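You operate a simulated robot arm through the tools that you are given. There is no shell and no other tool. Be economical: measure what you need, move in short steps, check, and stop when the job is done.

You are at the controls of a simulated robot arm. One attempt, no reset.

JOB
Run about 70 mL of green powder into the small jar with the orange foot.
Fine: stand it in the turntable's pocket, turn to FILL, go by the display, turn back to LOAD; spill none, leave the other small jars.

Only the result counts: the job must be done as asked and must still hold three seconds after the hand-in. Knocking over, shifting, dropping, spilling or breaking anything else fails it.

ROBOT AND FRAMES
A 6-joint arm with a two-finger parallel gripper, fixed in place. Base frame: the origin is at the foot of the arm, x ahead of it, y to its left, z up; the work surface is at about z = 0.868. Readings come in m, rad, newtons and seconds.
With the tool pointing down near the work surface it reaches from about 0.24 to 0.64 m from the base axis. Its first joint turns from -1.152 to 1.152 rad. Payload 2.7 kg.
The TCP is the grasp point between the finger pads, 0.023 m short of the fingertips. In the tool frame z runs along the fingers and y along their closing line. The gripper opens to 0.094 m. The fingers are 0.038 m wide and 0.01 m thick; the gripper's body (0.054 by 0.096 m) begins 0.039 m behind the TCP.
Orientation is told as [roll, pitch, yaw] about the base's x, y, z axes, in that order, counted from this pose: with the fingers straight down and closing along the base's y, the tool's x points along the base's -x, its y along +y and its z along -z.

CONTROLS
- The arm moves only by the tool apply_moves. Its argument "steps" is a list of rows, each an object of numbers (a shift or turn left out is 0, a gripper value left out holds the last): "wx", "wy", "wz": the turn, a rotation vector about the tool's x, y, z in rad; "x", "y", "z": the shift along the tool's x, y, z in m; "claw": the closure in counts, from 0 (fully open) to 255 (shut). In form: [{"wx": .., "wy": .., "wz": .., "x": .., "y": .., "z": .., "claw": ..}, ...]. A call has 1 to 20 rows; each row shifts and turns the commanded pose from where the row before left it, along the tool's axes as they then stand. Each row takes 0.2 s and may step no farther than 0.05 m and 0.15 rad from the row before; otherwise, or with a gripper value out of range, the whole call is refused. Where a pose cannot be reached the arm comes as near as it can. A force on the tool above 40 N (or 10 N above the force at the start of the call, whichever is more), or a blocked arm, ends the call early, and 0.2 s more pass. Each finger travels about 0.045 m/s and halts on what it meets, pressing with about 39 N; the grip force reading is that of the motor and also rises with nothing between the fingers. The clock runs only during rows and for 0.2 s after the last one: add rows that do not move to give the fingers time. The reply holds the time, the measured pose of the TCP, the force on the tool along the base axes, the opening and the grip force, in the units named above and with some noise, with the torque about the TCP (base axes, N m) and any sound that the robot's microphone picked up.
- Cameras (640 x 400 px; columns grow to the right, rows downward): "scene" is fixed at [0.058, -0.4142, 1.4214]; the picture's right is [0.91, -0.42, 0.00], its down [-0.17, -0.37, -0.91] and it looks along [0.38, 0.83, -0.41] (base axes); focal length 328 px, centre (320, 200). "wrist" rides on the gripper at [0.086, 0.016, -0.075] in the tool frame; the picture's right is [-0.18, 0.98, 0.00], its down [-0.58, -0.11, -0.81] and it looks along [-0.79, -0.15, 0.59] (tool axes); focal length 243 px, centre (320, 200).
- get_image(camera): a new picture of that camera. The clock stands still meanwhile.
- pixel_to_xyz(camera, pixels): for up to 12 pixels [column, row] of the newest picture of that camera ("zoom" is the newest enlarged one), the place [x, y, z] in the base frame of the surface seen there, good to about 0.002 m. The clock stands still meanwhile.
- enlarge(camera, box): a new picture of the part [left, top, right, bottom] of that camera's present view, enlarged. The clock stands still meanwhile.
- sign_off(): hands the job in; it is judged then, once.

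Keep the steps short. Do not move on a guess: measure, check each grasp and each placing, and mend mistakes. In all there are 80 turns and 54 pictures (those below and enlarged ones count). Leave the gripper open and the arm clear of the work at the hand-in unless told otherwise, and finish with a single line.

The tools are called after "Request:" as a command line: name --argument value ..., lists and objects as JSON in quotes. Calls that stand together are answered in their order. apply_moves: Moves the arm, as the interface text tells. Its arguments: {"type":"object","properties":{"steps":{"type":"array","items":{"type":"object","properties":{"wx":{"type":"number"},"wy":{"type":"number"},"wz":{"type":"number"},"x":{"type":"number"},"y":{"type":"number"},"z":{"type":"number"},"claw":{"type":"number"}}}}},"required":["steps"]} The other tools are called the same way: get_image (camera) takes a picture; pixel_to_xyz (camera, pixels) gives the place of the surface under pixels of a picture; enlarge (camera, box) takes an enlarged picture of a part of a camera's view; sign_off () hands the job in.

At the start:

```text
clock: 0.0
position: [0.2856, 0.1859, 1.2608]
orientation: [0.001, -0.001, 0.001]
force: [0.0, 0.0, 0.5]
torque: [0.01, 0.0, -0.01]
gripper_width: 0.0942
gripper_force: 0.0
```

scene: 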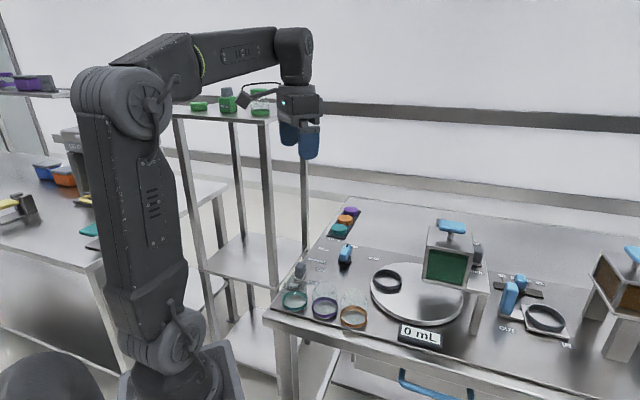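
wrist: 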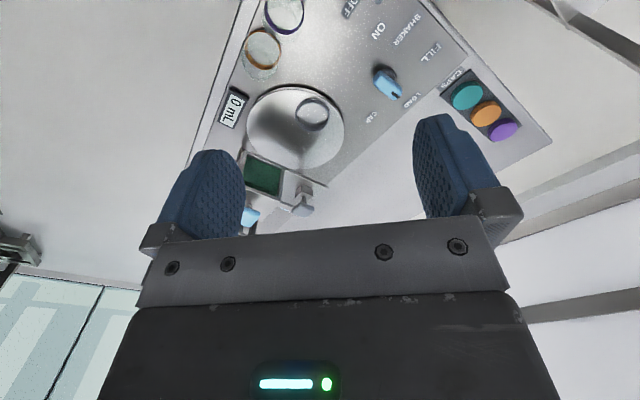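

I see three jars at the table's near edge, a turntable with a pocket, a green hopper with a blue knob on top, and a display reading "0 mL". I'll enlarge the work area first.

Request:
enlarge --camera "scene" --box '[260, 200, 420, 350]'

Request:
enlarge --camera "scene" --box '[380, 200, 580, 350]'

Request:
enlarge --camera "wrist" --box '[180, 0, 560, 240]'

```text
2.67 times, centred on (340, 275) of scene
```

zoom: 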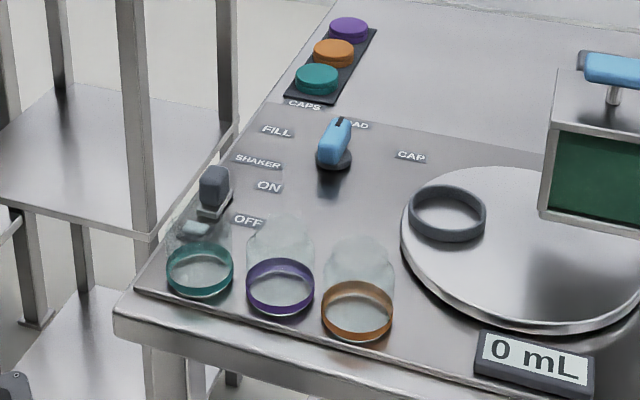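

```text
2.67 times, centred on (480, 275) of scene
```

zoom: 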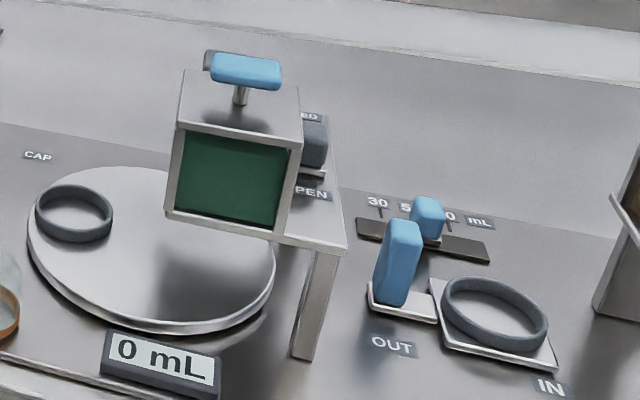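

```text
1.67 times, centred on (370, 120) of wrist
```

zoom: 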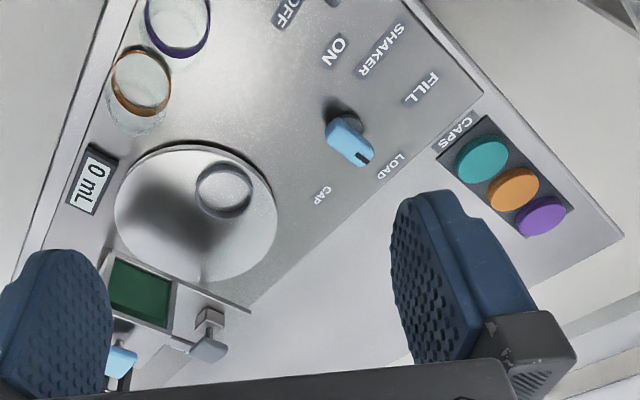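

Next I'll measure positions in the scene picture: jar feet, pocket, turntable, knob, hopper, display, and the grey lever by the hopper. I'll also enlarge the hopper and lever.

Request:
pixel_to_xyz --camera "scene" --pixels '[[342, 321], [363, 321], [353, 328], [325, 310], [380, 287], [401, 276], [388, 270], [343, 259], [345, 247], [420, 338], [451, 225], [447, 267]]'

Request:
enlarge --camera "scene" --box '[415, 205, 535, 290]'

Request:
enlarge --camera "scene" --box '[285, 235, 385, 300]'

```text
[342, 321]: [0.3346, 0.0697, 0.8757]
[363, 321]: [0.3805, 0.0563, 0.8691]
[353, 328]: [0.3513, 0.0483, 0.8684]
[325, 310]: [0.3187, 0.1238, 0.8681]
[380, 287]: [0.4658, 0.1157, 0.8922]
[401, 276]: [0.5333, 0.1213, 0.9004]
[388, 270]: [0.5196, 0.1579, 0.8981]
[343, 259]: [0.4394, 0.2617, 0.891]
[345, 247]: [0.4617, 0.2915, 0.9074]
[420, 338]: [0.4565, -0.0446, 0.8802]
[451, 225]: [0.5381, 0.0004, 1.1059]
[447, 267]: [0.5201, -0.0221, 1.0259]
```

```text
4.71 times, centred on (475, 248) of scene
```

zoom: 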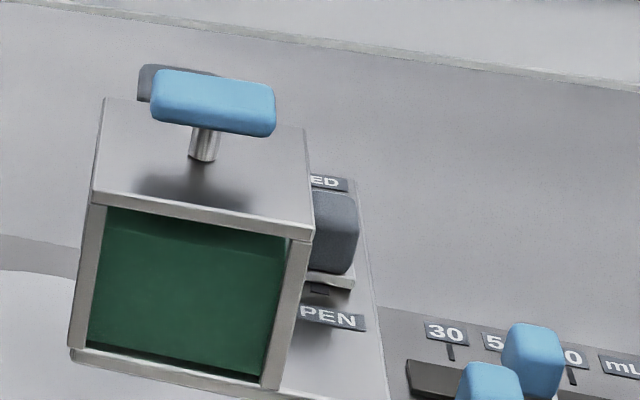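

```text
6.15 times, centred on (335, 268) of scene
```

zoom: 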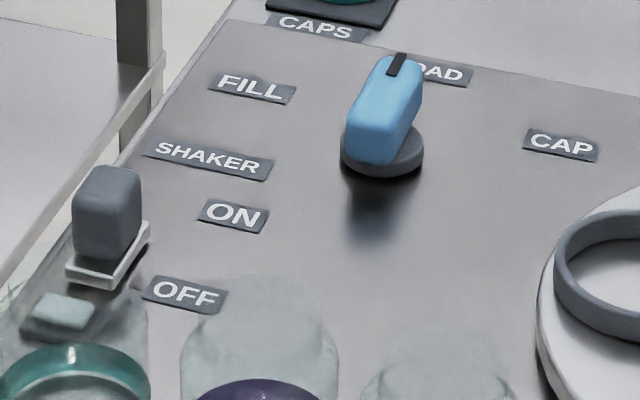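

The hopper has a grey OPEN/CLOSED switch on its right side. A shaker switch stands near the teal jar, and the blue selector knob points at LOAD. I'll move sideways at this height, with the hand staying above 1.2, to look at the hopper from the wrist.

Request:
apply_moves --steps '[{"y": -0.05}, {"y": -0.05}, {"y": -0.05}, {"y": -0.05}, {"z": -0.03}, {}]'

Request:
get_image --camera "wrist"

Request:
get_image --camera "scene"

```text
clock: 1.4
position: [0.2862, -0.0136, 1.2912]
orientation: [0.0, -0.002, -0.001]
force: [-1.0, -0.6, 0.4]
torque: [0.02, 0.0, -0.03]
gripper_width: 0.094
gripper_force: 0.1
```

```text
46 pictures are left
```

wrist: 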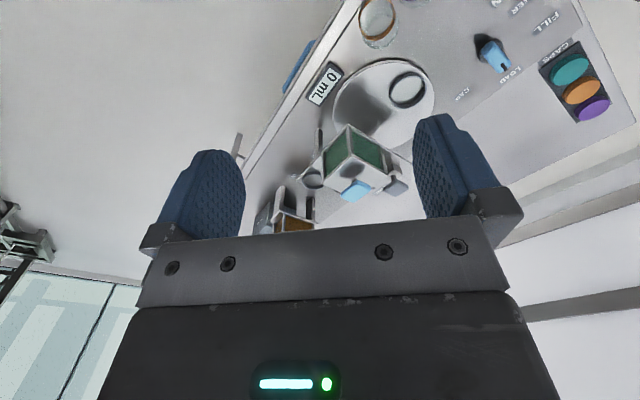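

```text
45 pictures are left
```

scene: 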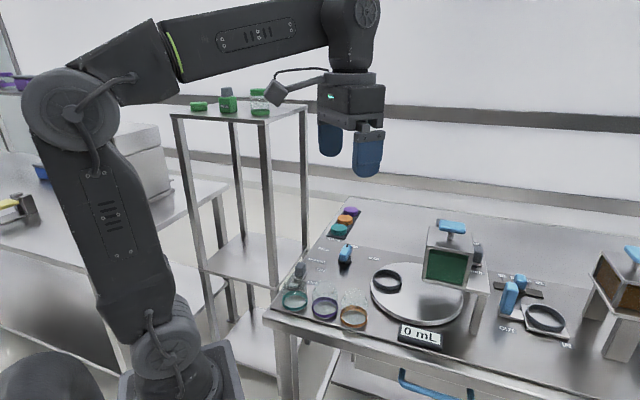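

The hopper shows in the wrist view near (355,165). I'll enlarge it.

Request:
enlarge --camera "wrist" --box '[240, 50, 440, 230]'

```text
2.22 times, centred on (340, 140) of wrist
```

zoom: 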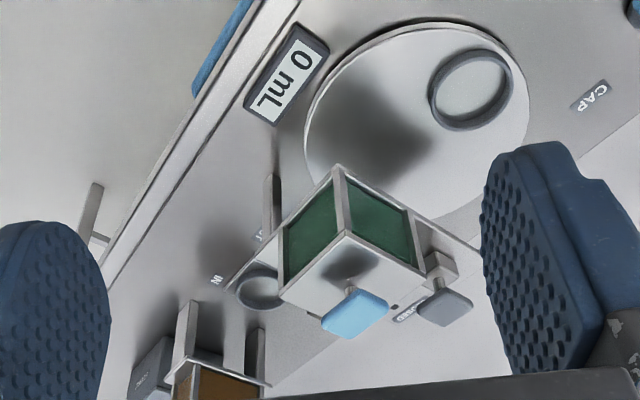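

I'll measure the hopper corners, blue handle, grey lever and label in this zoom, and the same grey parts in the scene picture.

Request:
pixel_to_xyz --camera "zoom" --pixels '[[355, 312], [332, 325], [378, 305], [445, 308], [440, 265], [408, 313], [343, 238], [288, 295], [418, 268], [340, 170], [395, 306], [465, 240]]'

Request:
pixel_to_xyz --camera "scene" --pixels '[[478, 248], [478, 260], [478, 265], [444, 220], [442, 222], [452, 228], [452, 234], [436, 226], [465, 229], [490, 270], [475, 262], [477, 239]]'

```text
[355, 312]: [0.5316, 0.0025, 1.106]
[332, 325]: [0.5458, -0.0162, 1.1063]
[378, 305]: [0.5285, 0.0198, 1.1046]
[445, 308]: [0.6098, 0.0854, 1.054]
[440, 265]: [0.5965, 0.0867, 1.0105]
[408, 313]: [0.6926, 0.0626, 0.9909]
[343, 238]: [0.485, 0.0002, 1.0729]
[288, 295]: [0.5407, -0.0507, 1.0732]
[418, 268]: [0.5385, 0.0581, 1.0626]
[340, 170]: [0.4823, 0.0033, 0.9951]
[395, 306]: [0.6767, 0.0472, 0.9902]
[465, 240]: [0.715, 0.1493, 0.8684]
```

```text
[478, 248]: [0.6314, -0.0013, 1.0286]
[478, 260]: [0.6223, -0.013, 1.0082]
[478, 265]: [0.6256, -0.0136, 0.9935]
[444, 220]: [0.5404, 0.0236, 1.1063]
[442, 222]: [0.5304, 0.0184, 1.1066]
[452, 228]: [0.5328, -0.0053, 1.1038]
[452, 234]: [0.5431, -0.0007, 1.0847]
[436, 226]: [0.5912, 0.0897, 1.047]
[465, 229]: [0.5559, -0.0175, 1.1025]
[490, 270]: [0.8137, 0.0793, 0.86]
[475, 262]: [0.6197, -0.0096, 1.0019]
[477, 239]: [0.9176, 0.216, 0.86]
```

There are two grey parts: a left one at about (0.60, 0.087, 1.05) and a right one at about (0.625, -0.007, 1.01) beside OPEN/CLOSED. I need a look from above, so I'll go forward and up, then tilt the camera down.

Request:
apply_moves --steps '[{"x": -0.04, "z": -0.02}, {"x": -0.04, "z": -0.02}, {"x": -0.04, "z": -0.02}, {"wy": 0.15}, {"wy": 0.15}, {"wy": 0.15}, {}]'

Request:
get_image --camera "wrist"

```text
clock: 3.0
position: [0.3574, -0.015, 1.2212]
orientation: [0.0, 0.447, 0.002]
force: [-0.7, 0.2, 0.2]
torque: [-0.02, 0.0, -0.01]
gripper_width: 0.0944
gripper_force: 0.0
out of reach, approached as far as the arm can: row 3, 4, 5, 6
```

```text
43 pictures are left
```

wrist: 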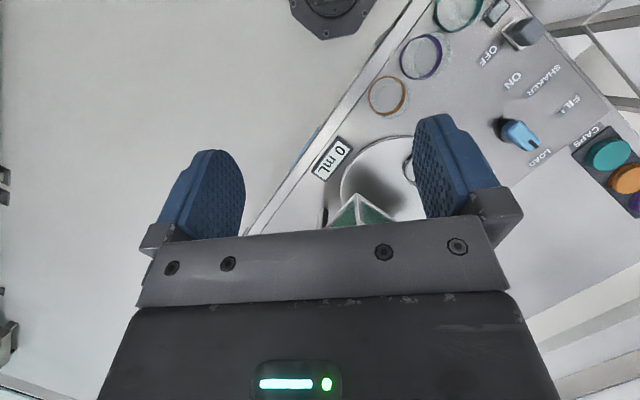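

The arm can't go higher there. I'll undo the tilt and look from the left with the hand turned toward the hopper.

Request:
apply_moves --steps '[{"wy": -0.15}, {"wy": -0.15}, {"wy": -0.15}, {"y": 0.05}, {"y": 0.05}, {"y": 0.05}, {"y": 0.05}, {"wz": 0.15}, {"wz": 0.15}, {"wz": 0.15}, {"wz": 0.15}, {}]'

Request:
get_image --camera "wrist"

```text
clock: 5.6
position: [0.3572, 0.1856, 1.2208]
orientation: [0.0, 0.0, -0.602]
force: [-0.2, -0.5, -0.3]
torque: [0.02, -0.01, 0.01]
gripper_width: 0.0939
gripper_force: 0.1
```

```text
42 pictures are left
```

wrist: 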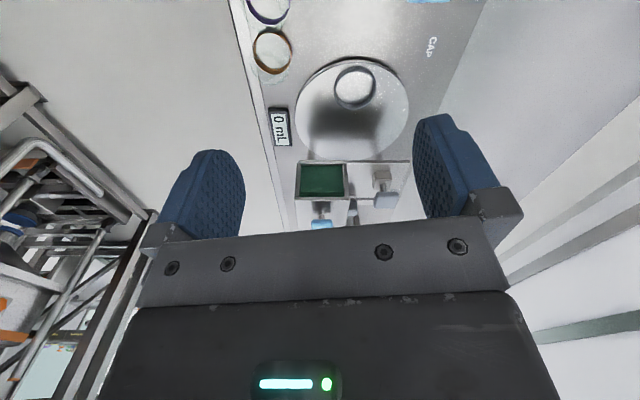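

Request:
enlarge --camera "wrist" --box '[260, 130, 430, 236]'

```text
3.76 times, centred on (345, 183) of wrist
```

zoom: 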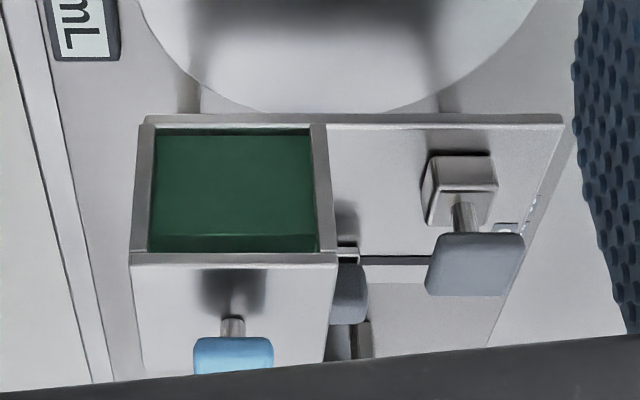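

The hopper sits on a bridge plate beside a separate press for the CAP station. The grey slide lever runs in a slot near the hopper's back. I'll measure the lever and both labels from the scene.

Request:
pixel_to_xyz --camera "zoom" --pixels '[[350, 300], [348, 252], [360, 335], [400, 261], [428, 258], [475, 265], [508, 226], [233, 345], [233, 325], [300, 345], [545, 125], [460, 180]]'

Request:
enlarge --camera "scene" --box '[460, 230, 500, 280]'

```text
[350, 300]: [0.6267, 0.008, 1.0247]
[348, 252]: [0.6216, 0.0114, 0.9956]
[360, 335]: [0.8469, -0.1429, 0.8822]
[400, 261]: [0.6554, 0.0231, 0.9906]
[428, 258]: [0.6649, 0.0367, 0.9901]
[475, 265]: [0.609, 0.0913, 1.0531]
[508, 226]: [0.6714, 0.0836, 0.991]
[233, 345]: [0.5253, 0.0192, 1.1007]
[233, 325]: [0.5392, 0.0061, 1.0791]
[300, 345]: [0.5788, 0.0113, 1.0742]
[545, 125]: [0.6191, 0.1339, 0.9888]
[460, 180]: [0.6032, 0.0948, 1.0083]
```

```text
8.00 times, centred on (480, 255) of scene
```

zoom: 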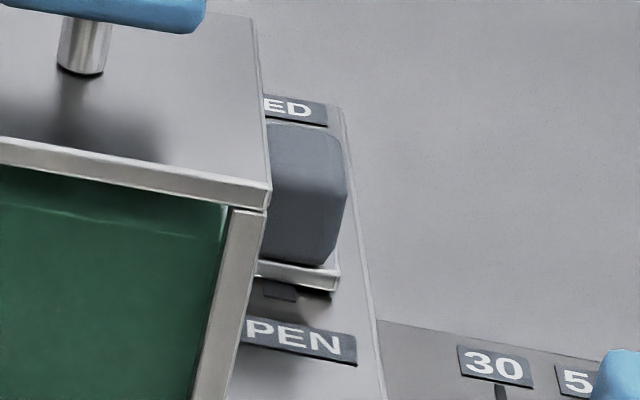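

Request:
pixel_to_xyz --camera "zoom" --pixels '[[300, 340], [258, 330], [348, 352], [295, 108], [325, 115], [300, 200], [325, 150], [300, 275], [330, 285], [282, 293], [345, 275], [375, 370]]'

Request:
enlarge --camera "scene" --box '[280, 250, 330, 290]'

```text
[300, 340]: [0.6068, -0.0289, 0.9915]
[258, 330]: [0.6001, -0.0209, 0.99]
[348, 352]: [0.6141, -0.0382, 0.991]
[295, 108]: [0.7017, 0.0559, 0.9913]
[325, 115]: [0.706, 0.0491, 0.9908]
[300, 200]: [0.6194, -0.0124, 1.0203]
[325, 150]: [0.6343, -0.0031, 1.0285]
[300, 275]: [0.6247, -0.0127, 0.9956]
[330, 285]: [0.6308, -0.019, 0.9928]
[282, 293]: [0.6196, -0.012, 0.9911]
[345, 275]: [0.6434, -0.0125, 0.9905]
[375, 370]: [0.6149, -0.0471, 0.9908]
```

```text
10.00 times, centred on (305, 270) of scene
```

zoom: 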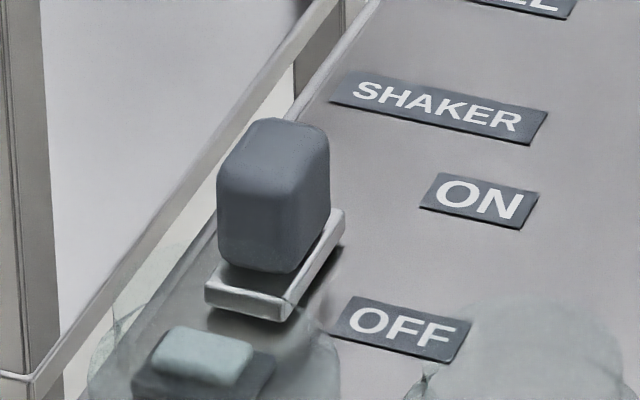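

The gate lever sits near the OPEN end of its slot. Now I'll measure the shaker slide against its ON and OFF labels.

Request:
pixel_to_xyz --camera "zoom" --pixels '[[270, 145], [260, 220], [245, 300], [320, 235], [478, 200], [405, 328], [200, 350], [190, 385], [440, 107], [230, 325], [330, 250], [300, 310]]'

Request:
get_image --camera "scene"

```text
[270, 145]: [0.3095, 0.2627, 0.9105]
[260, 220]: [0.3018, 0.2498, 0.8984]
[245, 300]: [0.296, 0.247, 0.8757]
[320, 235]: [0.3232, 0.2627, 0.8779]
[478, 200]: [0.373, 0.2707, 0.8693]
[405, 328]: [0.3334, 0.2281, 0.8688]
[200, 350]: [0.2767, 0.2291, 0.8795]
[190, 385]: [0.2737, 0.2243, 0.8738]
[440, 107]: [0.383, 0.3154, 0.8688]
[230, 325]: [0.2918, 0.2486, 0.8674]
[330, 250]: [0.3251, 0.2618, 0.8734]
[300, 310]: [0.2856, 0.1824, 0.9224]
```

```text
38 pictures are left
```

scene: 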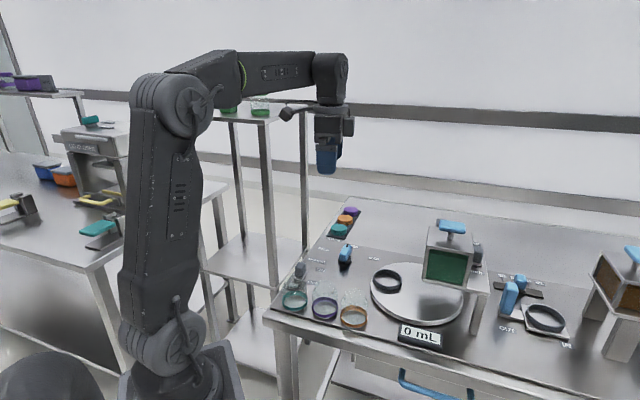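

Projected along its track, the shaker is at OFF. The gate carriage sits at or near OPEN, which I'll keep in mind. Next I'll measure the orange jar at (272,50) and the pocket at (355,87) in the present wrist view.

Request:
enlarge --camera "wrist" --box '[230, 0, 420, 119]'

Request:
enlarge --camera "scene" --box '[275, 250, 411, 335]'

```text
3.36 times, centred on (325, 60) of wrist
```

zoom: 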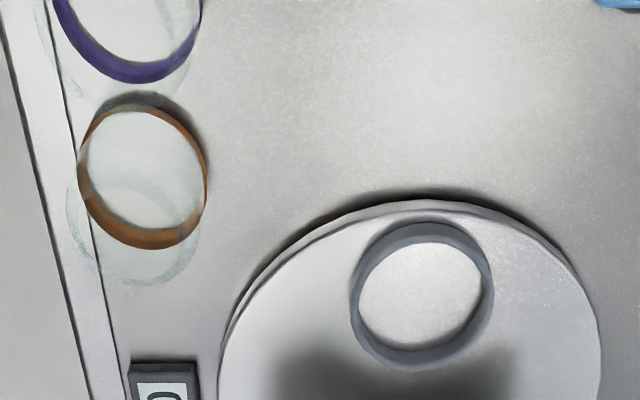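

```text
4.71 times, centred on (343, 292) of scene
```

zoom: 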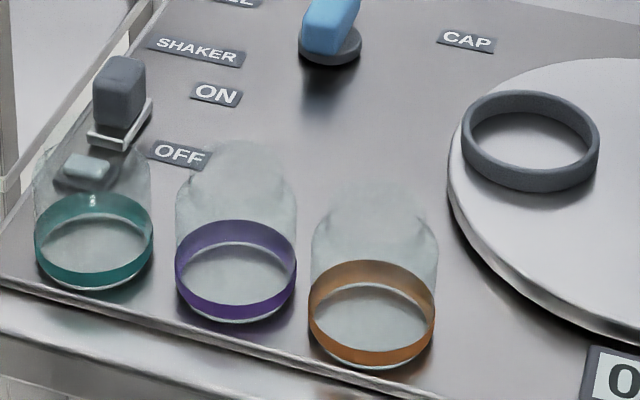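

Request:
pixel_to_xyz --camera "zoom" --pixels '[[312, 312], [434, 318], [372, 357], [372, 262], [372, 345], [466, 135], [596, 140], [525, 182], [531, 93], [528, 145], [375, 190], [320, 240]]'

```text
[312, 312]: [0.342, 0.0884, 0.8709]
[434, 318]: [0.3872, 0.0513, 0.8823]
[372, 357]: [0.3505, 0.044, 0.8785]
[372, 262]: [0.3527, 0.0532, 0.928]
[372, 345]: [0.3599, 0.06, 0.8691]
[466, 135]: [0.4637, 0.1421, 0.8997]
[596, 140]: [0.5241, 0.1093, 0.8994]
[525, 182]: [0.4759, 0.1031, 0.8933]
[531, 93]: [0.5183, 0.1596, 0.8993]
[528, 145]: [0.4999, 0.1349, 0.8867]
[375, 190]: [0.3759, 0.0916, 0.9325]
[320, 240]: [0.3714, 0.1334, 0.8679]
```

Estimates so far: orange jar centre about (0.366, 0.069) with diameter about 0.058. Pocket centre is about (0.495, 0.129), floor 0.887 and rim 0.8995. The jars nearly touch along the row, so I'll close across it at yaw -0.785. I'll hover over the jar and look again.

Request:
apply_moves --steps '[{"wz": 0.1}, {"wz": 0.083}, {"x": -0.0223, "y": -0.0191, "z": 0.03}, {"x": -0.0223, "y": -0.0191, "z": 0.03}, {"x": -0.0223, "y": -0.0191, "z": 0.03}, {"x": -0.0222, "y": -0.0191, "z": 0.03}, {}]'

Request:
get_image --camera "wrist"

Request:
get_image --camera "scene"

```text
clock: 7.2
position: [0.3682, 0.0666, 1.0995]
orientation: [0.001, -0.001, -0.781]
force: [0.0, 0.4, -0.1]
torque: [0.0, -0.01, 0.02]
gripper_width: 0.0941
gripper_force: 0.0
```

```text
35 pictures are left
```

wrist: 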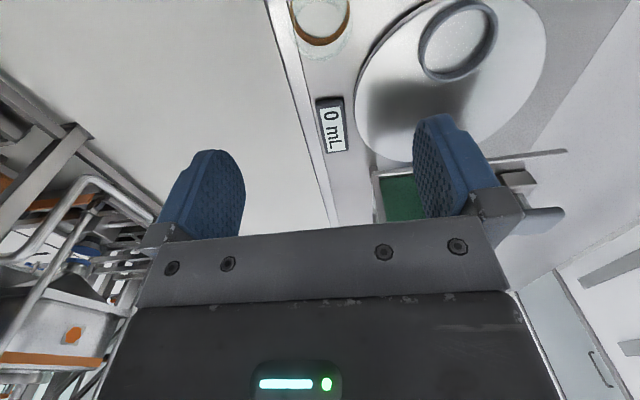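

```text
34 pictures are left
```

scene: 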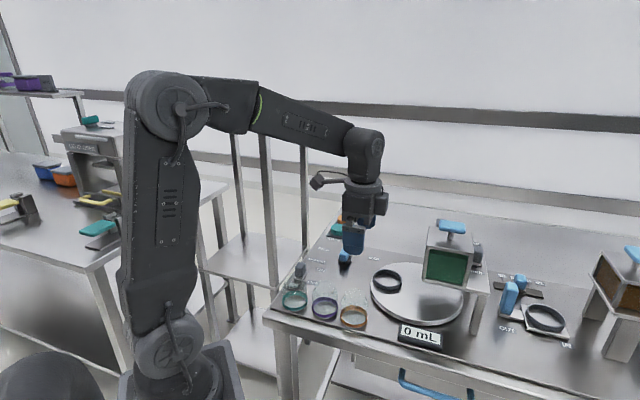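

Request:
pixel_to_xyz --camera "wrist" --pixels '[[422, 48], [494, 30], [463, 3], [449, 76], [459, 40], [321, 42], [293, 15], [349, 18], [320, 5], [340, 125], [425, 20], [490, 52]]'

Request:
enlarge --camera "scene" --box '[310, 275, 400, 335]'

```text
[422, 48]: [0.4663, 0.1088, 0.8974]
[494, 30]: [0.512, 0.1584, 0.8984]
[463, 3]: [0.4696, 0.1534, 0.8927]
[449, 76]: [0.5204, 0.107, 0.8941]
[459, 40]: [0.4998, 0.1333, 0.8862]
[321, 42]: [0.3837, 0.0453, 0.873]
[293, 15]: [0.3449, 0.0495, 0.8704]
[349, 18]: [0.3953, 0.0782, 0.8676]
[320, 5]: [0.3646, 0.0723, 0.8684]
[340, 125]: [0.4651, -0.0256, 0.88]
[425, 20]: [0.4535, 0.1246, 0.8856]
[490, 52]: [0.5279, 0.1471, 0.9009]
```

```text
6.67 times, centred on (355, 305) of scene
```

zoom: 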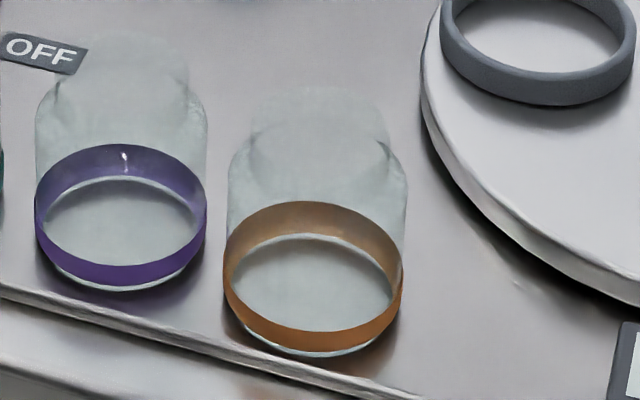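

The jar is about 0.070 tall with straight sides up to about 0.052, and its centre is about (0.366, 0.0695). I'll lower to z≈0.911, which puts the fingertips 0.02 above the jar bottom so they clear the pocket rim later.

Request:
apply_moves --steps '[{"x": 0.0035, "y": 0.0007, "z": 0.04}, {"z": 0.04}, {"z": 0.04}, {"z": 0.03}, {"z": 0.02}, {"z": 0.0185}, {}]'

Request:
enlarge --camera "scene" --box '[280, 225, 420, 335]'

```text
clock: 8.8
position: [0.3652, 0.072, 0.9128]
orientation: [0.0, 0.0, -0.781]
force: [-1.1, 0.2, 0.2]
torque: [-0.02, -0.01, 0.01]
gripper_width: 0.0943
gripper_force: 0.1
```

```text
3.64 times, centred on (350, 280) of scene
```

zoom: 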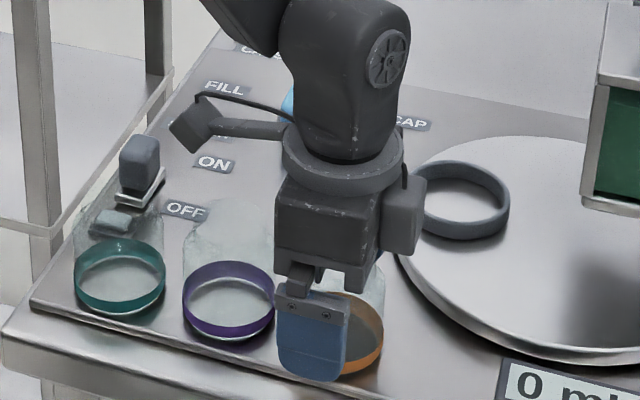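

The fingers straddle the jar along v and stay clear of the purple one. I'll correct 2 mm along the row and close.

Request:
apply_moves --steps '[{"x": -0.0025}, {"claw": 100}, {"claw": 160}, {"claw": 255}, {}, {}, {}]'

Request:
enlarge --camera "scene" --box '[280, 225, 420, 335]'

```text
clock: 10.4
position: [0.3685, 0.0711, 0.9128]
orientation: [-0.001, 0.001, -0.783]
force: [0.1, -1.0, 0.3]
torque: [0.01, 0.0, 0.03]
gripper_width: 0.0581
gripper_force: 39.1
```

```text
3.64 times, centred on (350, 280) of scene
```

zoom: 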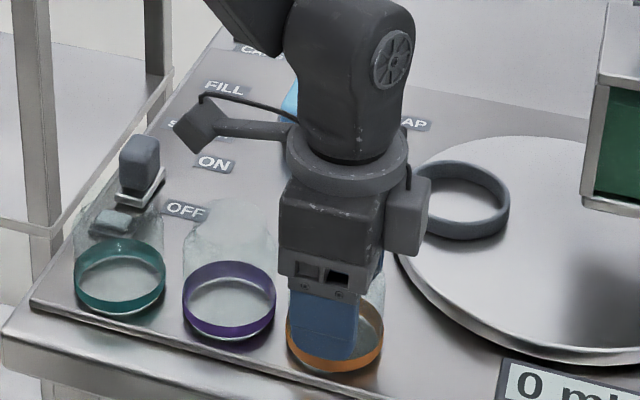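

The grip is firm, with width 0.0581 and 39 N. I'll lift 6 cm first, then carry the jar over the pocket.

Request:
apply_moves --steps '[{"z": -0.02, "claw": 255}, {"z": -0.04}, {"z": -0.01}, {"x": -0.012, "y": 0.033}, {"x": -0.012, "y": 0.033}, {"x": -0.012, "y": 0.033}, {"x": -0.011, "y": 0.0314}, {}]'

Request:
enlarge --camera "scene" --box '[320, 205, 480, 335]'

Request:
get_image --camera "wrist"

```text
clock: 12.2
position: [0.494, 0.1292, 0.9827]
orientation: [0.0, -0.001, -0.784]
force: [-1.2, 0.5, -1.2]
torque: [0.0, -0.02, 0.02]
gripper_width: 0.0582
gripper_force: 39.4
```

```text
3.08 times, centred on (400, 270) of scene
```

zoom: 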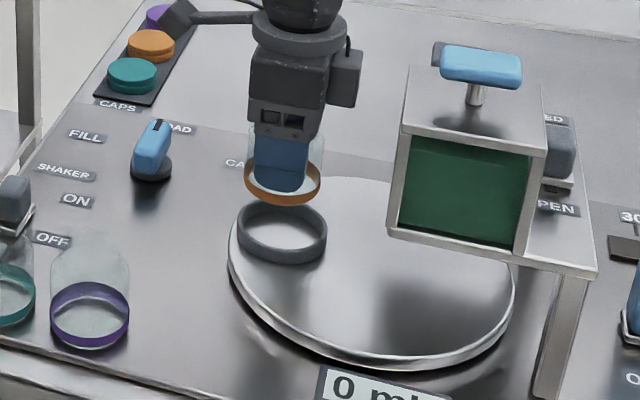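

```text
29 pictures are left
```

wrist: 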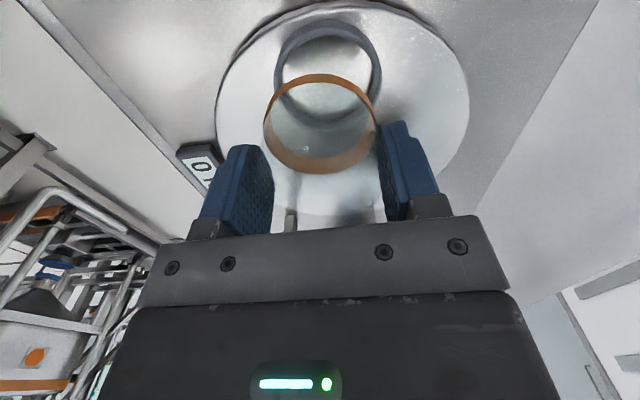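

Request:
pixel_to_xyz --camera "wrist" --pixels '[[268, 130], [374, 128], [320, 160], [320, 80], [278, 62], [378, 62], [328, 26], [295, 34], [362, 34], [278, 45], [377, 48], [310, 28]]'

Request:
pixel_to_xyz --camera "zoom" --pixels '[[240, 222], [324, 225], [280, 255], [255, 250], [310, 250], [283, 205], [246, 178], [319, 183], [282, 201], [262, 196], [242, 235], [322, 240]]'

```text
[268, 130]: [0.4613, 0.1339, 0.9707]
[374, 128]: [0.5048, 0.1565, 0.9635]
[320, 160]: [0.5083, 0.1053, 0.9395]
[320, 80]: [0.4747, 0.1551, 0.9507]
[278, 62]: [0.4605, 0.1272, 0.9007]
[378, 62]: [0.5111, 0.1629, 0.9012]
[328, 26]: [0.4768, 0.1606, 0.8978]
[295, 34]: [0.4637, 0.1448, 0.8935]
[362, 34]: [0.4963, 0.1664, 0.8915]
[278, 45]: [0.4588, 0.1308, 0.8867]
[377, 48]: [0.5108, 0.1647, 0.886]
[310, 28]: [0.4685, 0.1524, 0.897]
```

```text
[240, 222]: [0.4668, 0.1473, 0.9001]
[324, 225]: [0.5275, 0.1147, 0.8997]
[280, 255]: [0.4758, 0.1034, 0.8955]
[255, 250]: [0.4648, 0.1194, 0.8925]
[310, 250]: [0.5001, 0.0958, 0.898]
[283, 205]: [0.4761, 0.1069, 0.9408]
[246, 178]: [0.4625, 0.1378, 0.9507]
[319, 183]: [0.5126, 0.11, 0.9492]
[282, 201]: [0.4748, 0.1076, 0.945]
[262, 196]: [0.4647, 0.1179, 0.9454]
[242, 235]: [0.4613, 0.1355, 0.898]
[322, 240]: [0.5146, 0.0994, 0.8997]
```

The fits give a ring centre of about (0.4958, 0.1305) and a jar foot centre of about (0.4912, 0.1302). I'll shift 4.6 mm and lower to just above the rim.

Request:
apply_moves --steps '[{"x": -0.003, "y": 0.0035}, {"z": 0.016}, {"z": 0.016}, {}]'

Request:
enlarge --camera "scene" --box '[355, 245, 425, 305]'

Request:
enlarge --camera "wrist" --box '[240, 10, 400, 180]'

```text
clock: 13.2
position: [0.4975, 0.1305, 0.9491]
orientation: [0.0, 0.001, -0.783]
force: [0.2, 0.7, -1.1]
torque: [0.05, -0.01, -0.01]
gripper_width: 0.0582
gripper_force: 39.1
```

```text
6.67 times, centred on (390, 275) of scene
```

zoom: 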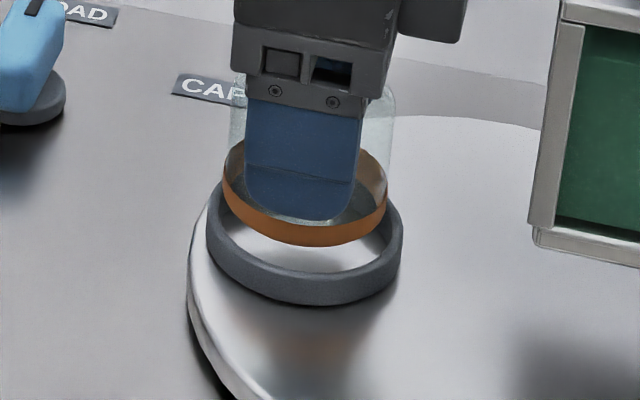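

```text
2.35 times, centred on (320, 95) of wrist
```

zoom: 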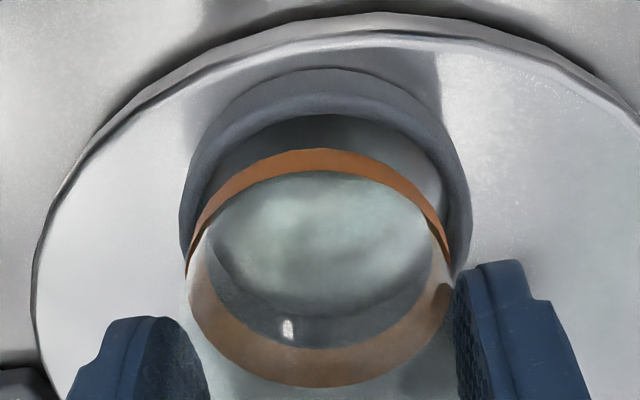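

Request:
pixel_to_xyz --camera "zoom" --pixels '[[320, 80], [190, 250], [448, 235], [320, 160], [325, 85], [326, 108], [200, 150], [450, 150], [186, 215], [466, 215], [290, 375], [385, 362]]'

Request:
enlarge --camera "scene" --box '[355, 245, 425, 305]'

```text
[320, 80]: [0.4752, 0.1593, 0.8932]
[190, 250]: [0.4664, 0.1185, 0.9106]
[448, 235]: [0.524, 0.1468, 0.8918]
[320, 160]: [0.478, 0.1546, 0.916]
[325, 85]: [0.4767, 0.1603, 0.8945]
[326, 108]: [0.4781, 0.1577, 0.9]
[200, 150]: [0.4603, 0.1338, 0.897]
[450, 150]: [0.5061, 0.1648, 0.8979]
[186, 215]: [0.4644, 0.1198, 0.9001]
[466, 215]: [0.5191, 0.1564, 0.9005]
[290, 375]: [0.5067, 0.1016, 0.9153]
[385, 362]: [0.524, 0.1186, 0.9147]
```

```text
6.67 times, centred on (390, 275) of scene
```

zoom: 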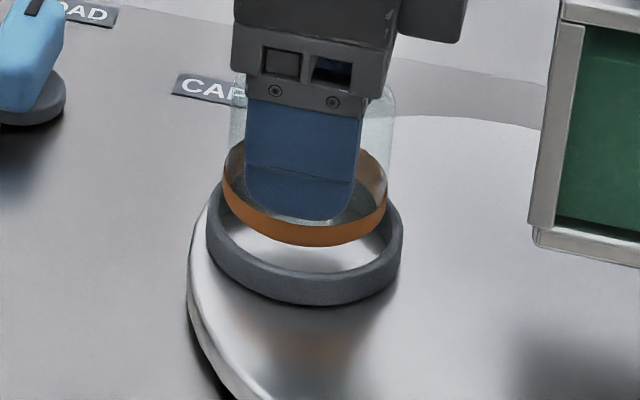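

Request:
pixel_to_xyz --camera "zoom" --pixels '[[305, 242], [305, 232], [227, 198], [386, 208], [250, 225], [360, 232], [305, 290], [305, 276], [211, 225], [400, 238], [230, 265], [375, 275]]'

```text
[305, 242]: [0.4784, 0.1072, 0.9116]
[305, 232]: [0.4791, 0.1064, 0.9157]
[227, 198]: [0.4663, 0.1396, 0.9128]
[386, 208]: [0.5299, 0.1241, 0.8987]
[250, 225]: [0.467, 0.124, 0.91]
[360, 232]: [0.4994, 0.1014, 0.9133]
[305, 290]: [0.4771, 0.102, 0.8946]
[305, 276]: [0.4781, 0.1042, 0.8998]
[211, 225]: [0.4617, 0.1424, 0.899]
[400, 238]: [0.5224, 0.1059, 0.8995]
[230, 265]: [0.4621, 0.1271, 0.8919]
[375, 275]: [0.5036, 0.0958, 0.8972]
```

Jar and ring centres agree to within 1 mm. I'll lower gently until the jar seats.

Request:
apply_moves --steps '[{"z": 0.006}, {"z": 0.005}, {"z": 0.003}, {"z": 0.002}, {"z": 0.002}, {}]'

Request:
enlarge --camera "scene" --box '[355, 245, 425, 305]'

```text
clock: 14.6
position: [0.4967, 0.1309, 0.9323]
orientation: [0.0, -0.001, -0.781]
force: [-0.9, 0.0, -1.6]
torque: [0.01, 0.01, 0.05]
gripper_width: 0.058
gripper_force: 39.4
```

```text
6.67 times, centred on (390, 275) of scene
```

zoom: 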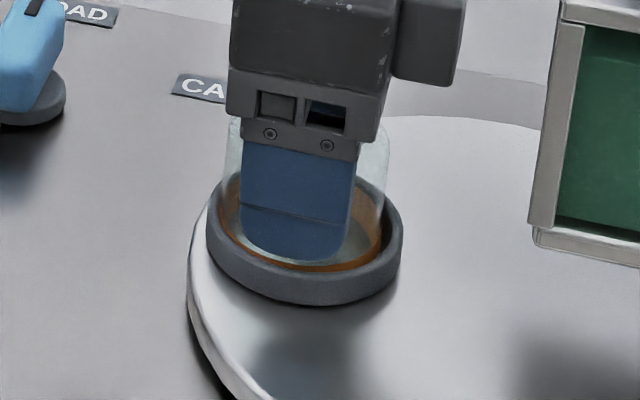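

The foot is inside the ring. I'll lower a further 2 mm in small steps and watch the force.

Request:
apply_moves --steps '[{"z": 0.001}, {"z": 0.001}, {}]'

```text
clock: 15.4
position: [0.4979, 0.1298, 0.9315]
orientation: [-0.001, 0.001, -0.782]
force: [0.4, 0.5, -0.2]
torque: [0.02, 0.04, 0.01]
gripper_width: 0.0583
gripper_force: 38.7
```

The jar's weight has come off the hand (force z from -1.6 to -0.2), so it is seated. I'll open, wait, then rise straight up.

Request:
apply_moves --steps '[{"claw": 150}, {"claw": 80}, {"claw": 0}, {}, {}, {}]'

Request:
apply_moves --steps '[{"z": -0.03}, {"z": -0.04}, {"z": -0.04}, {"z": -0.04}, {}]'

Request:
enlarge --camera "scene" --box '[285, 205, 445, 320]'

```text
clock: 16.8
position: [0.4971, 0.1293, 0.9299]
orientation: [0.0, 0.0, -0.781]
force: [0.2, 0.1, 0.2]
torque: [0.0, 0.02, 0.0]
gripper_width: 0.0938
gripper_force: 0.0
```

```text
clock: 18.0
position: [0.497, 0.1288, 1.0803]
orientation: [-0.001, 0.002, -0.784]
force: [-0.8, 1.3, -0.5]
torque: [-0.01, -0.01, -0.02]
gripper_width: 0.094
gripper_force: 0.1
```

```text
3.48 times, centred on (365, 262) of scene
```

zoom: 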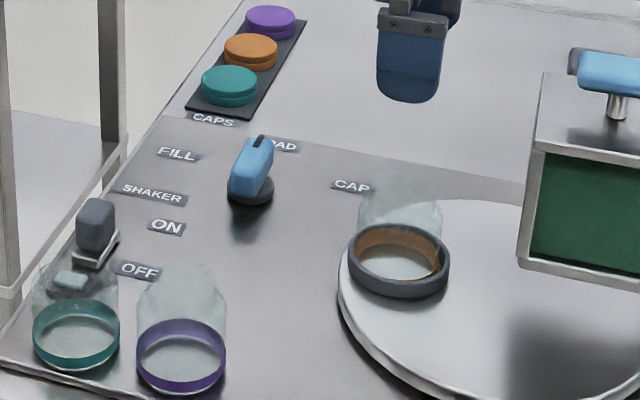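

The jar is seated in the pocket. From here the wrist camera should see the gate lever and its labels, so I'll look.

Request:
enlarge --camera "wrist" --box '[200, 60, 440, 240]'

```text
2.22 times, centred on (320, 150) of wrist
```

zoom: 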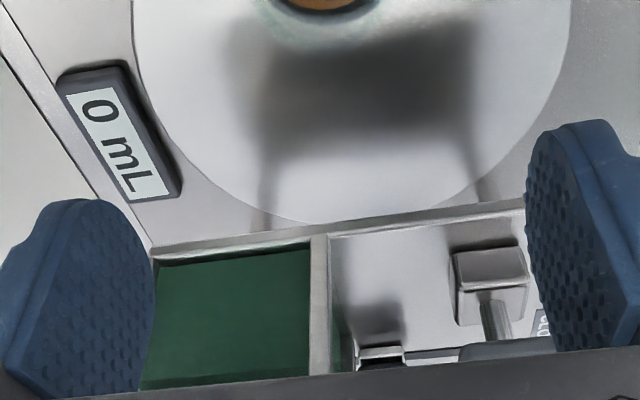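

The palm hides the lever. I'll rise and tilt the camera down a little.

Request:
apply_moves --steps '[{"z": -0.04}, {"z": -0.04}, {"z": -0.03}, {"wy": 0.15}, {"wy": 0.1}, {}]'

Request:
enlarge --camera "wrist" --box '[240, 80, 440, 230]'

```text
clock: 19.4
position: [0.4977, 0.1293, 1.1909]
orientation: [0.0, 0.251, -0.78]
force: [0.4, 0.3, -0.3]
torque: [0.01, 0.01, 0.0]
gripper_width: 0.0938
gripper_force: 0.0
```

```text
2.67 times, centred on (340, 155) of wrist
```

zoom: 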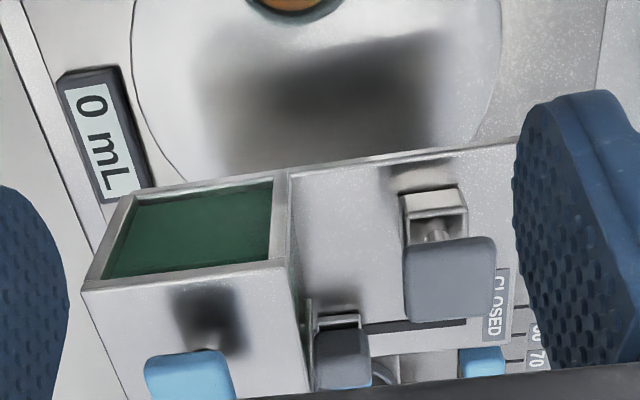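

The slot runs from the lever toward CLOSED, so the gate stands OPEN with the shaker OFF, and no powder is falling. Next is the selector knob. I'll take a scene close-up of it and its labels.

Request:
enlarge --camera "scene" --box '[305, 225, 385, 285]'

```text
6.67 times, centred on (345, 255) of scene
```

zoom: 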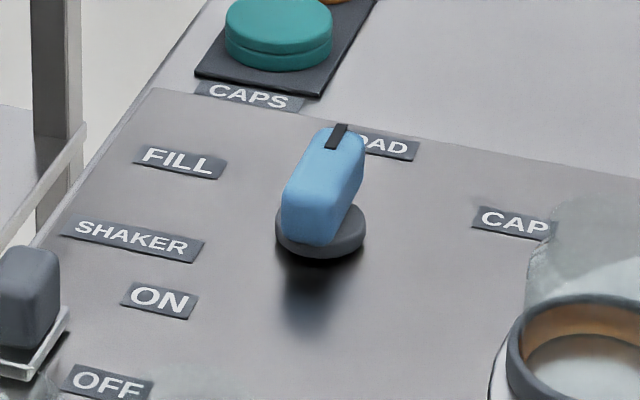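

Request:
pixel_to_xyz --camera "zoom" --pixels '[[180, 162], [390, 147], [512, 222], [278, 235], [362, 235], [320, 255], [344, 132], [318, 140], [352, 160], [300, 190], [312, 225], [355, 190]]'

```text
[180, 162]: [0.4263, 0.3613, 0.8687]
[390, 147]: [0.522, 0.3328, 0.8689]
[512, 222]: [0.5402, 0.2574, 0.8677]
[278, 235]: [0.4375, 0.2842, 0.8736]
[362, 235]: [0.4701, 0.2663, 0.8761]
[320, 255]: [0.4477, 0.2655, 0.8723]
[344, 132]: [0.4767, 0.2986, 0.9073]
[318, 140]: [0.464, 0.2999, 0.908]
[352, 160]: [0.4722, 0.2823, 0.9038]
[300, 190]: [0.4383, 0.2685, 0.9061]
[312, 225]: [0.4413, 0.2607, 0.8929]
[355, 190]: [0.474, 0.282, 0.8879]
```

Knob centre is about (0.457, 0.280) and its bar points along +v at LOAD. FILL lies roughly 60–65° counter-clockwise. I'll untilt, turn to yaw +0.785 so the fingers close across the bar, and hover above it.

Request:
apply_moves --steps '[{"wy": -0.15}, {"wy": -0.1}, {"wz": -0.1423}, {"wz": -0.1423}, {"wz": -0.1423}, {"wz": -0.1423}, {"wz": -0.1423}, {"wz": -0.1423}, {"wz": -0.1423}, {"wz": -0.1423}, {"wz": -0.1423}, {"wz": -0.1423}, {"wz": -0.1423}, {}]'

Request:
apply_moves --steps '[{"x": -0.01556, "y": 0.02714, "z": 0.025}, {"x": -0.01556, "y": 0.02714, "z": 0.025}, {"x": -0.01556, "y": 0.02714, "z": 0.025}, {"x": -0.01556, "y": 0.02714, "z": 0.025}, {"x": -0.01556, "y": 0.02714, "z": 0.025}, {}]'

Request:
get_image --camera "wrist"

```text
clock: 22.4
position: [0.4962, 0.1304, 1.1907]
orientation: [-0.001, 0.001, 0.784]
force: [0.1, -0.6, 0.0]
torque: [-0.01, -0.05, 0.02]
gripper_width: 0.0938
gripper_force: 0.1
```

```text
clock: 23.8
position: [0.4558, 0.2815, 1.0651]
orientation: [0.0, 0.0, 0.782]
force: [0.2, -0.1, -0.6]
torque: [-0.02, 0.01, 0.0]
gripper_width: 0.0941
gripper_force: 0.1
```

```text
20 pictures are left
```

wrist: 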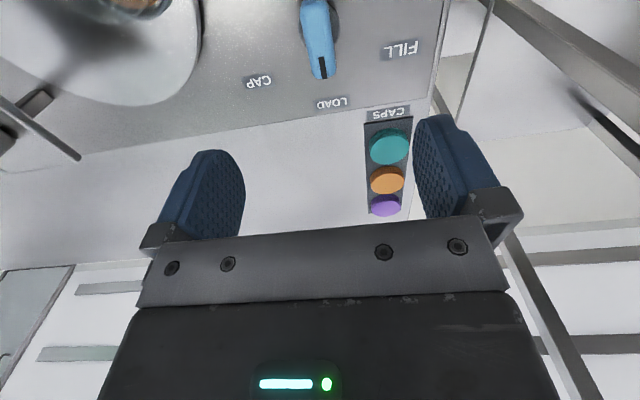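

Request:
pixel_to_xyz --camera "wrist" --pixels '[[402, 49], [332, 103], [258, 82], [322, 58], [306, 40], [332, 35], [312, 70], [332, 68], [301, 18], [338, 20], [315, 3], [319, 30]]'

```text
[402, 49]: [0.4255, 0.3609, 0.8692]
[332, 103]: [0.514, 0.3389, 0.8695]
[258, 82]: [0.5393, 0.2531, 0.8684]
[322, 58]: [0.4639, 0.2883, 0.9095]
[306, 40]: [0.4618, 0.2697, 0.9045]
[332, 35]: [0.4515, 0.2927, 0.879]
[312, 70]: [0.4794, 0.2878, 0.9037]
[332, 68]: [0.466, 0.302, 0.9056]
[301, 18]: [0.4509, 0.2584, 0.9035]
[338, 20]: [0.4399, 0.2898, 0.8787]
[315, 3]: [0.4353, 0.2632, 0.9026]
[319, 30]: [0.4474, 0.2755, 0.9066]
```

Labels around the knob centre (0.456, 0.279) are FILL at 110°, LOAD at 46° and CAP at -17°, so the turn is about +1.13 rad. I'll lower onto the knob to TCP z≈0.902, which keeps the tips above the disc, and then grip.

Request:
apply_moves --steps '[{"x": 0.0014, "y": -0.0017, "z": 0.04}, {"z": 0.04}, {"z": 0.04}, {"z": 0.025}, {"z": 0.018}, {}]'

Request:
apply_moves --steps '[{"claw": 150}, {"claw": 200}, {"claw": 255}, {}, {}, {}, {}]'

Request:
enlarge --camera "scene" --box '[290, 205, 450, 325]'

```text
clock: 25.2
position: [0.4576, 0.2787, 0.9023]
orientation: [0.0, 0.002, 0.781]
force: [-0.4, -0.2, 0.4]
torque: [-0.01, 0.01, 0.0]
gripper_width: 0.094
gripper_force: 0.0
```

```text
clock: 26.8
position: [0.4566, 0.2793, 0.9021]
orientation: [-0.001, 0.0, 0.783]
force: [-9.1, 9.1, 2.9]
torque: [-0.16, 0.22, 0.01]
gripper_width: 0.0237
gripper_force: 44.4
```

```text
3.33 times, centred on (370, 265) of scene
```

zoom: 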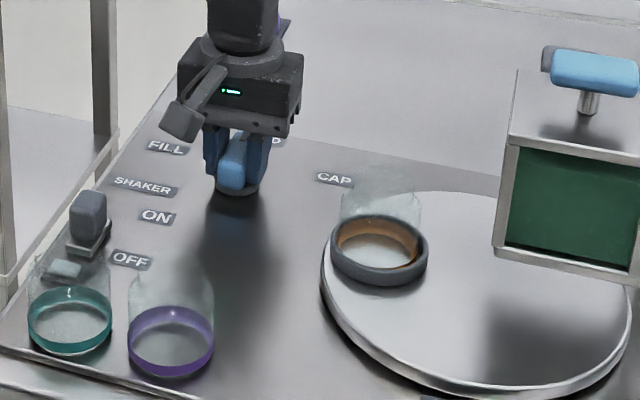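

The knob is gripped at width 0.0237. There is a 13 N side load toward tool +y, so I'll relieve it with a 1 mm shift before turning.

Request:
apply_moves --steps '[{"y": 0.0007}, {"y": 0.0005}, {}]'

```text
clock: 27.6
position: [0.4567, 0.2792, 0.9027]
orientation: [-0.001, 0.0, 0.782]
force: [-4.9, 7.8, 5.4]
torque: [-0.47, 1.05, 0.01]
gripper_width: 0.0237
gripper_force: 45.1
```

A loose grip will turn the knob without side load, so I'll ease to claw 185 (about 0.0258) and re-read the force.

Request:
apply_moves --steps '[{"claw": 185}, {}, {}]'

```text
clock: 28.4
position: [0.4564, 0.2792, 0.9018]
orientation: [0.001, 0.0, 0.782]
force: [-0.5, 0.3, 0.1]
torque: [0.01, 0.03, 0.01]
gripper_width: 0.0257
gripper_force: 0.1
```

The grip is free of load now. I'll turn counter-clockwise in small steps, about half way first.

Request:
apply_moves --steps '[{"wz": -0.07}, {"wz": -0.1}, {"wz": -0.1}, {"wz": -0.1}, {"wz": -0.1}, {"wz": -0.1}, {}]'

Request:
enlarge --camera "scene" --box '[290, 205, 490, 345]'

```text
clock: 30.0
position: [0.457, 0.2798, 0.9014]
orientation: [0.0, 0.001, 1.355]
force: [1.8, -0.7, 0.1]
torque: [-0.03, 0.01, -0.01]
gripper_width: 0.0264
gripper_force: 0.6
```

```text
2.86 times, centred on (390, 275) of scene
```

zoom: 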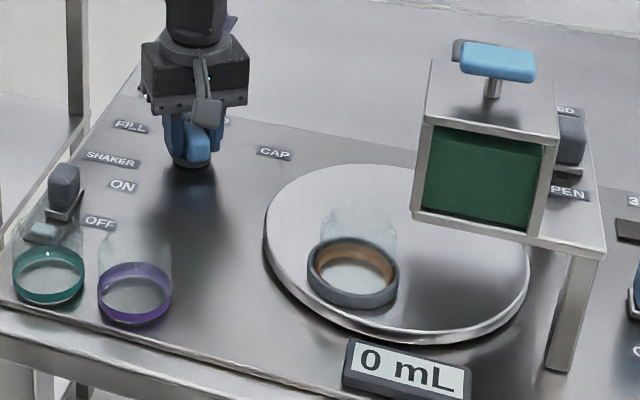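

The table is turning smoothly with the jar on it, and the display still reads 0 mL. I'll continue toward FILL.

Request:
apply_moves --steps '[{"wz": -0.1}, {"wz": -0.1}, {"wz": -0.1}, {"wz": -0.1}, {"wz": -0.1}, {"wz": -0.06}, {}]'

Request:
enlarge --camera "scene" --box '[290, 205, 490, 345]'

```text
clock: 31.6
position: [0.4567, 0.2804, 0.9017]
orientation: [0.0, -0.001, 1.913]
force: [0.7, 0.2, -0.3]
torque: [-0.03, -0.06, -0.02]
gripper_width: 0.0264
gripper_force: 0.9
```

```text
2.86 times, centred on (390, 275) of scene
```

zoom: 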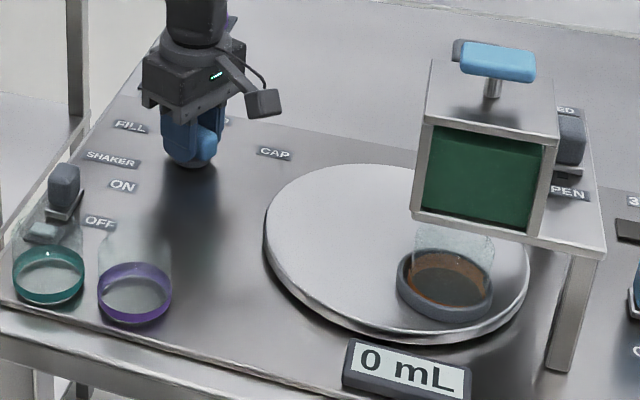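

The jar is close to the hopper. I'll measure the ring position against the hopper centre of about (0.540, 0.003).

Request:
pixel_to_xyz --camera "zoom" --pixels '[[400, 283], [490, 290], [445, 312], [420, 305], [470, 310], [265, 235], [528, 280], [400, 330], [340, 165], [480, 338], [416, 215], [540, 235]]'

```text
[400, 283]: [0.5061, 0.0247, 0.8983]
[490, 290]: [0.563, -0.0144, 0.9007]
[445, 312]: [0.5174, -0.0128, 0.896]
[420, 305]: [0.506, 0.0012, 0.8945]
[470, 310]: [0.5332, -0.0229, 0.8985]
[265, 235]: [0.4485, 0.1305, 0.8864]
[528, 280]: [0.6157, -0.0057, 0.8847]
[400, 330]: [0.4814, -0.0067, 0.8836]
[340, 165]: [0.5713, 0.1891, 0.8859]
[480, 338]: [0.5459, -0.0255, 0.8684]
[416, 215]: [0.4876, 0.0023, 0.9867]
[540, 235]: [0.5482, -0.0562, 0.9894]
```

The pocket is at about 262° around the table centre, and the hopper is at about 265°. The knob lags slightly because of the loose grip. Squeezing it will align it to the finger angle (64.8° turned), then I'll read the result.

Request:
apply_moves --steps '[{"claw": 255}, {}, {}]'

Request:
apply_moves --steps '[{"claw": 185}, {"claw": 100}, {"claw": 0}, {}, {}, {}]'

Request:
enlarge --camera "scene" --box '[290, 205, 490, 345]'

```text
clock: 32.4
position: [0.4574, 0.2798, 0.9007]
orientation: [-0.003, -0.001, 1.914]
force: [17.0, 6.0, -6.3]
torque: [-0.08, 0.23, -0.01]
gripper_width: 0.0239
gripper_force: 44.9
```

```text
clock: 33.8
position: [0.4558, 0.2798, 0.9027]
orientation: [0.001, 0.001, 1.912]
force: [0.8, -0.2, 0.3]
torque: [0.03, -0.01, 0.0]
gripper_width: 0.0941
gripper_force: 0.1
```

```text
2.86 times, centred on (390, 275) of scene
```

zoom: 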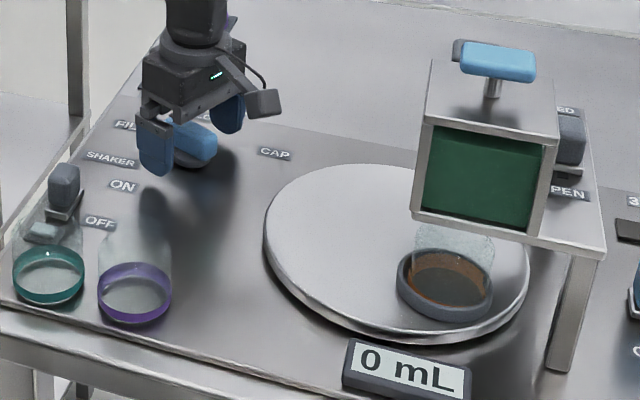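

Request:
pixel_to_xyz --camera "zoom" --pixels '[[401, 283], [491, 290], [446, 313], [421, 305], [471, 311], [432, 316], [458, 316], [490, 300], [400, 292], [210, 145], [185, 160], [180, 130]]'

```text
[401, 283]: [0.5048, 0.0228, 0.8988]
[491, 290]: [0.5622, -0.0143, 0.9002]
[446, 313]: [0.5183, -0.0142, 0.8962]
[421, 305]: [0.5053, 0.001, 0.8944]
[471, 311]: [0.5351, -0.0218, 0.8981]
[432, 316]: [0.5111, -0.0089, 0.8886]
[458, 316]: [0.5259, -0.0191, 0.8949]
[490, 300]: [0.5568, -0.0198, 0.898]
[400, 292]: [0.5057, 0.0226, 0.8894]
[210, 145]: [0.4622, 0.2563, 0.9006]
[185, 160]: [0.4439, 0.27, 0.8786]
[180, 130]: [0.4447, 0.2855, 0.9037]
```

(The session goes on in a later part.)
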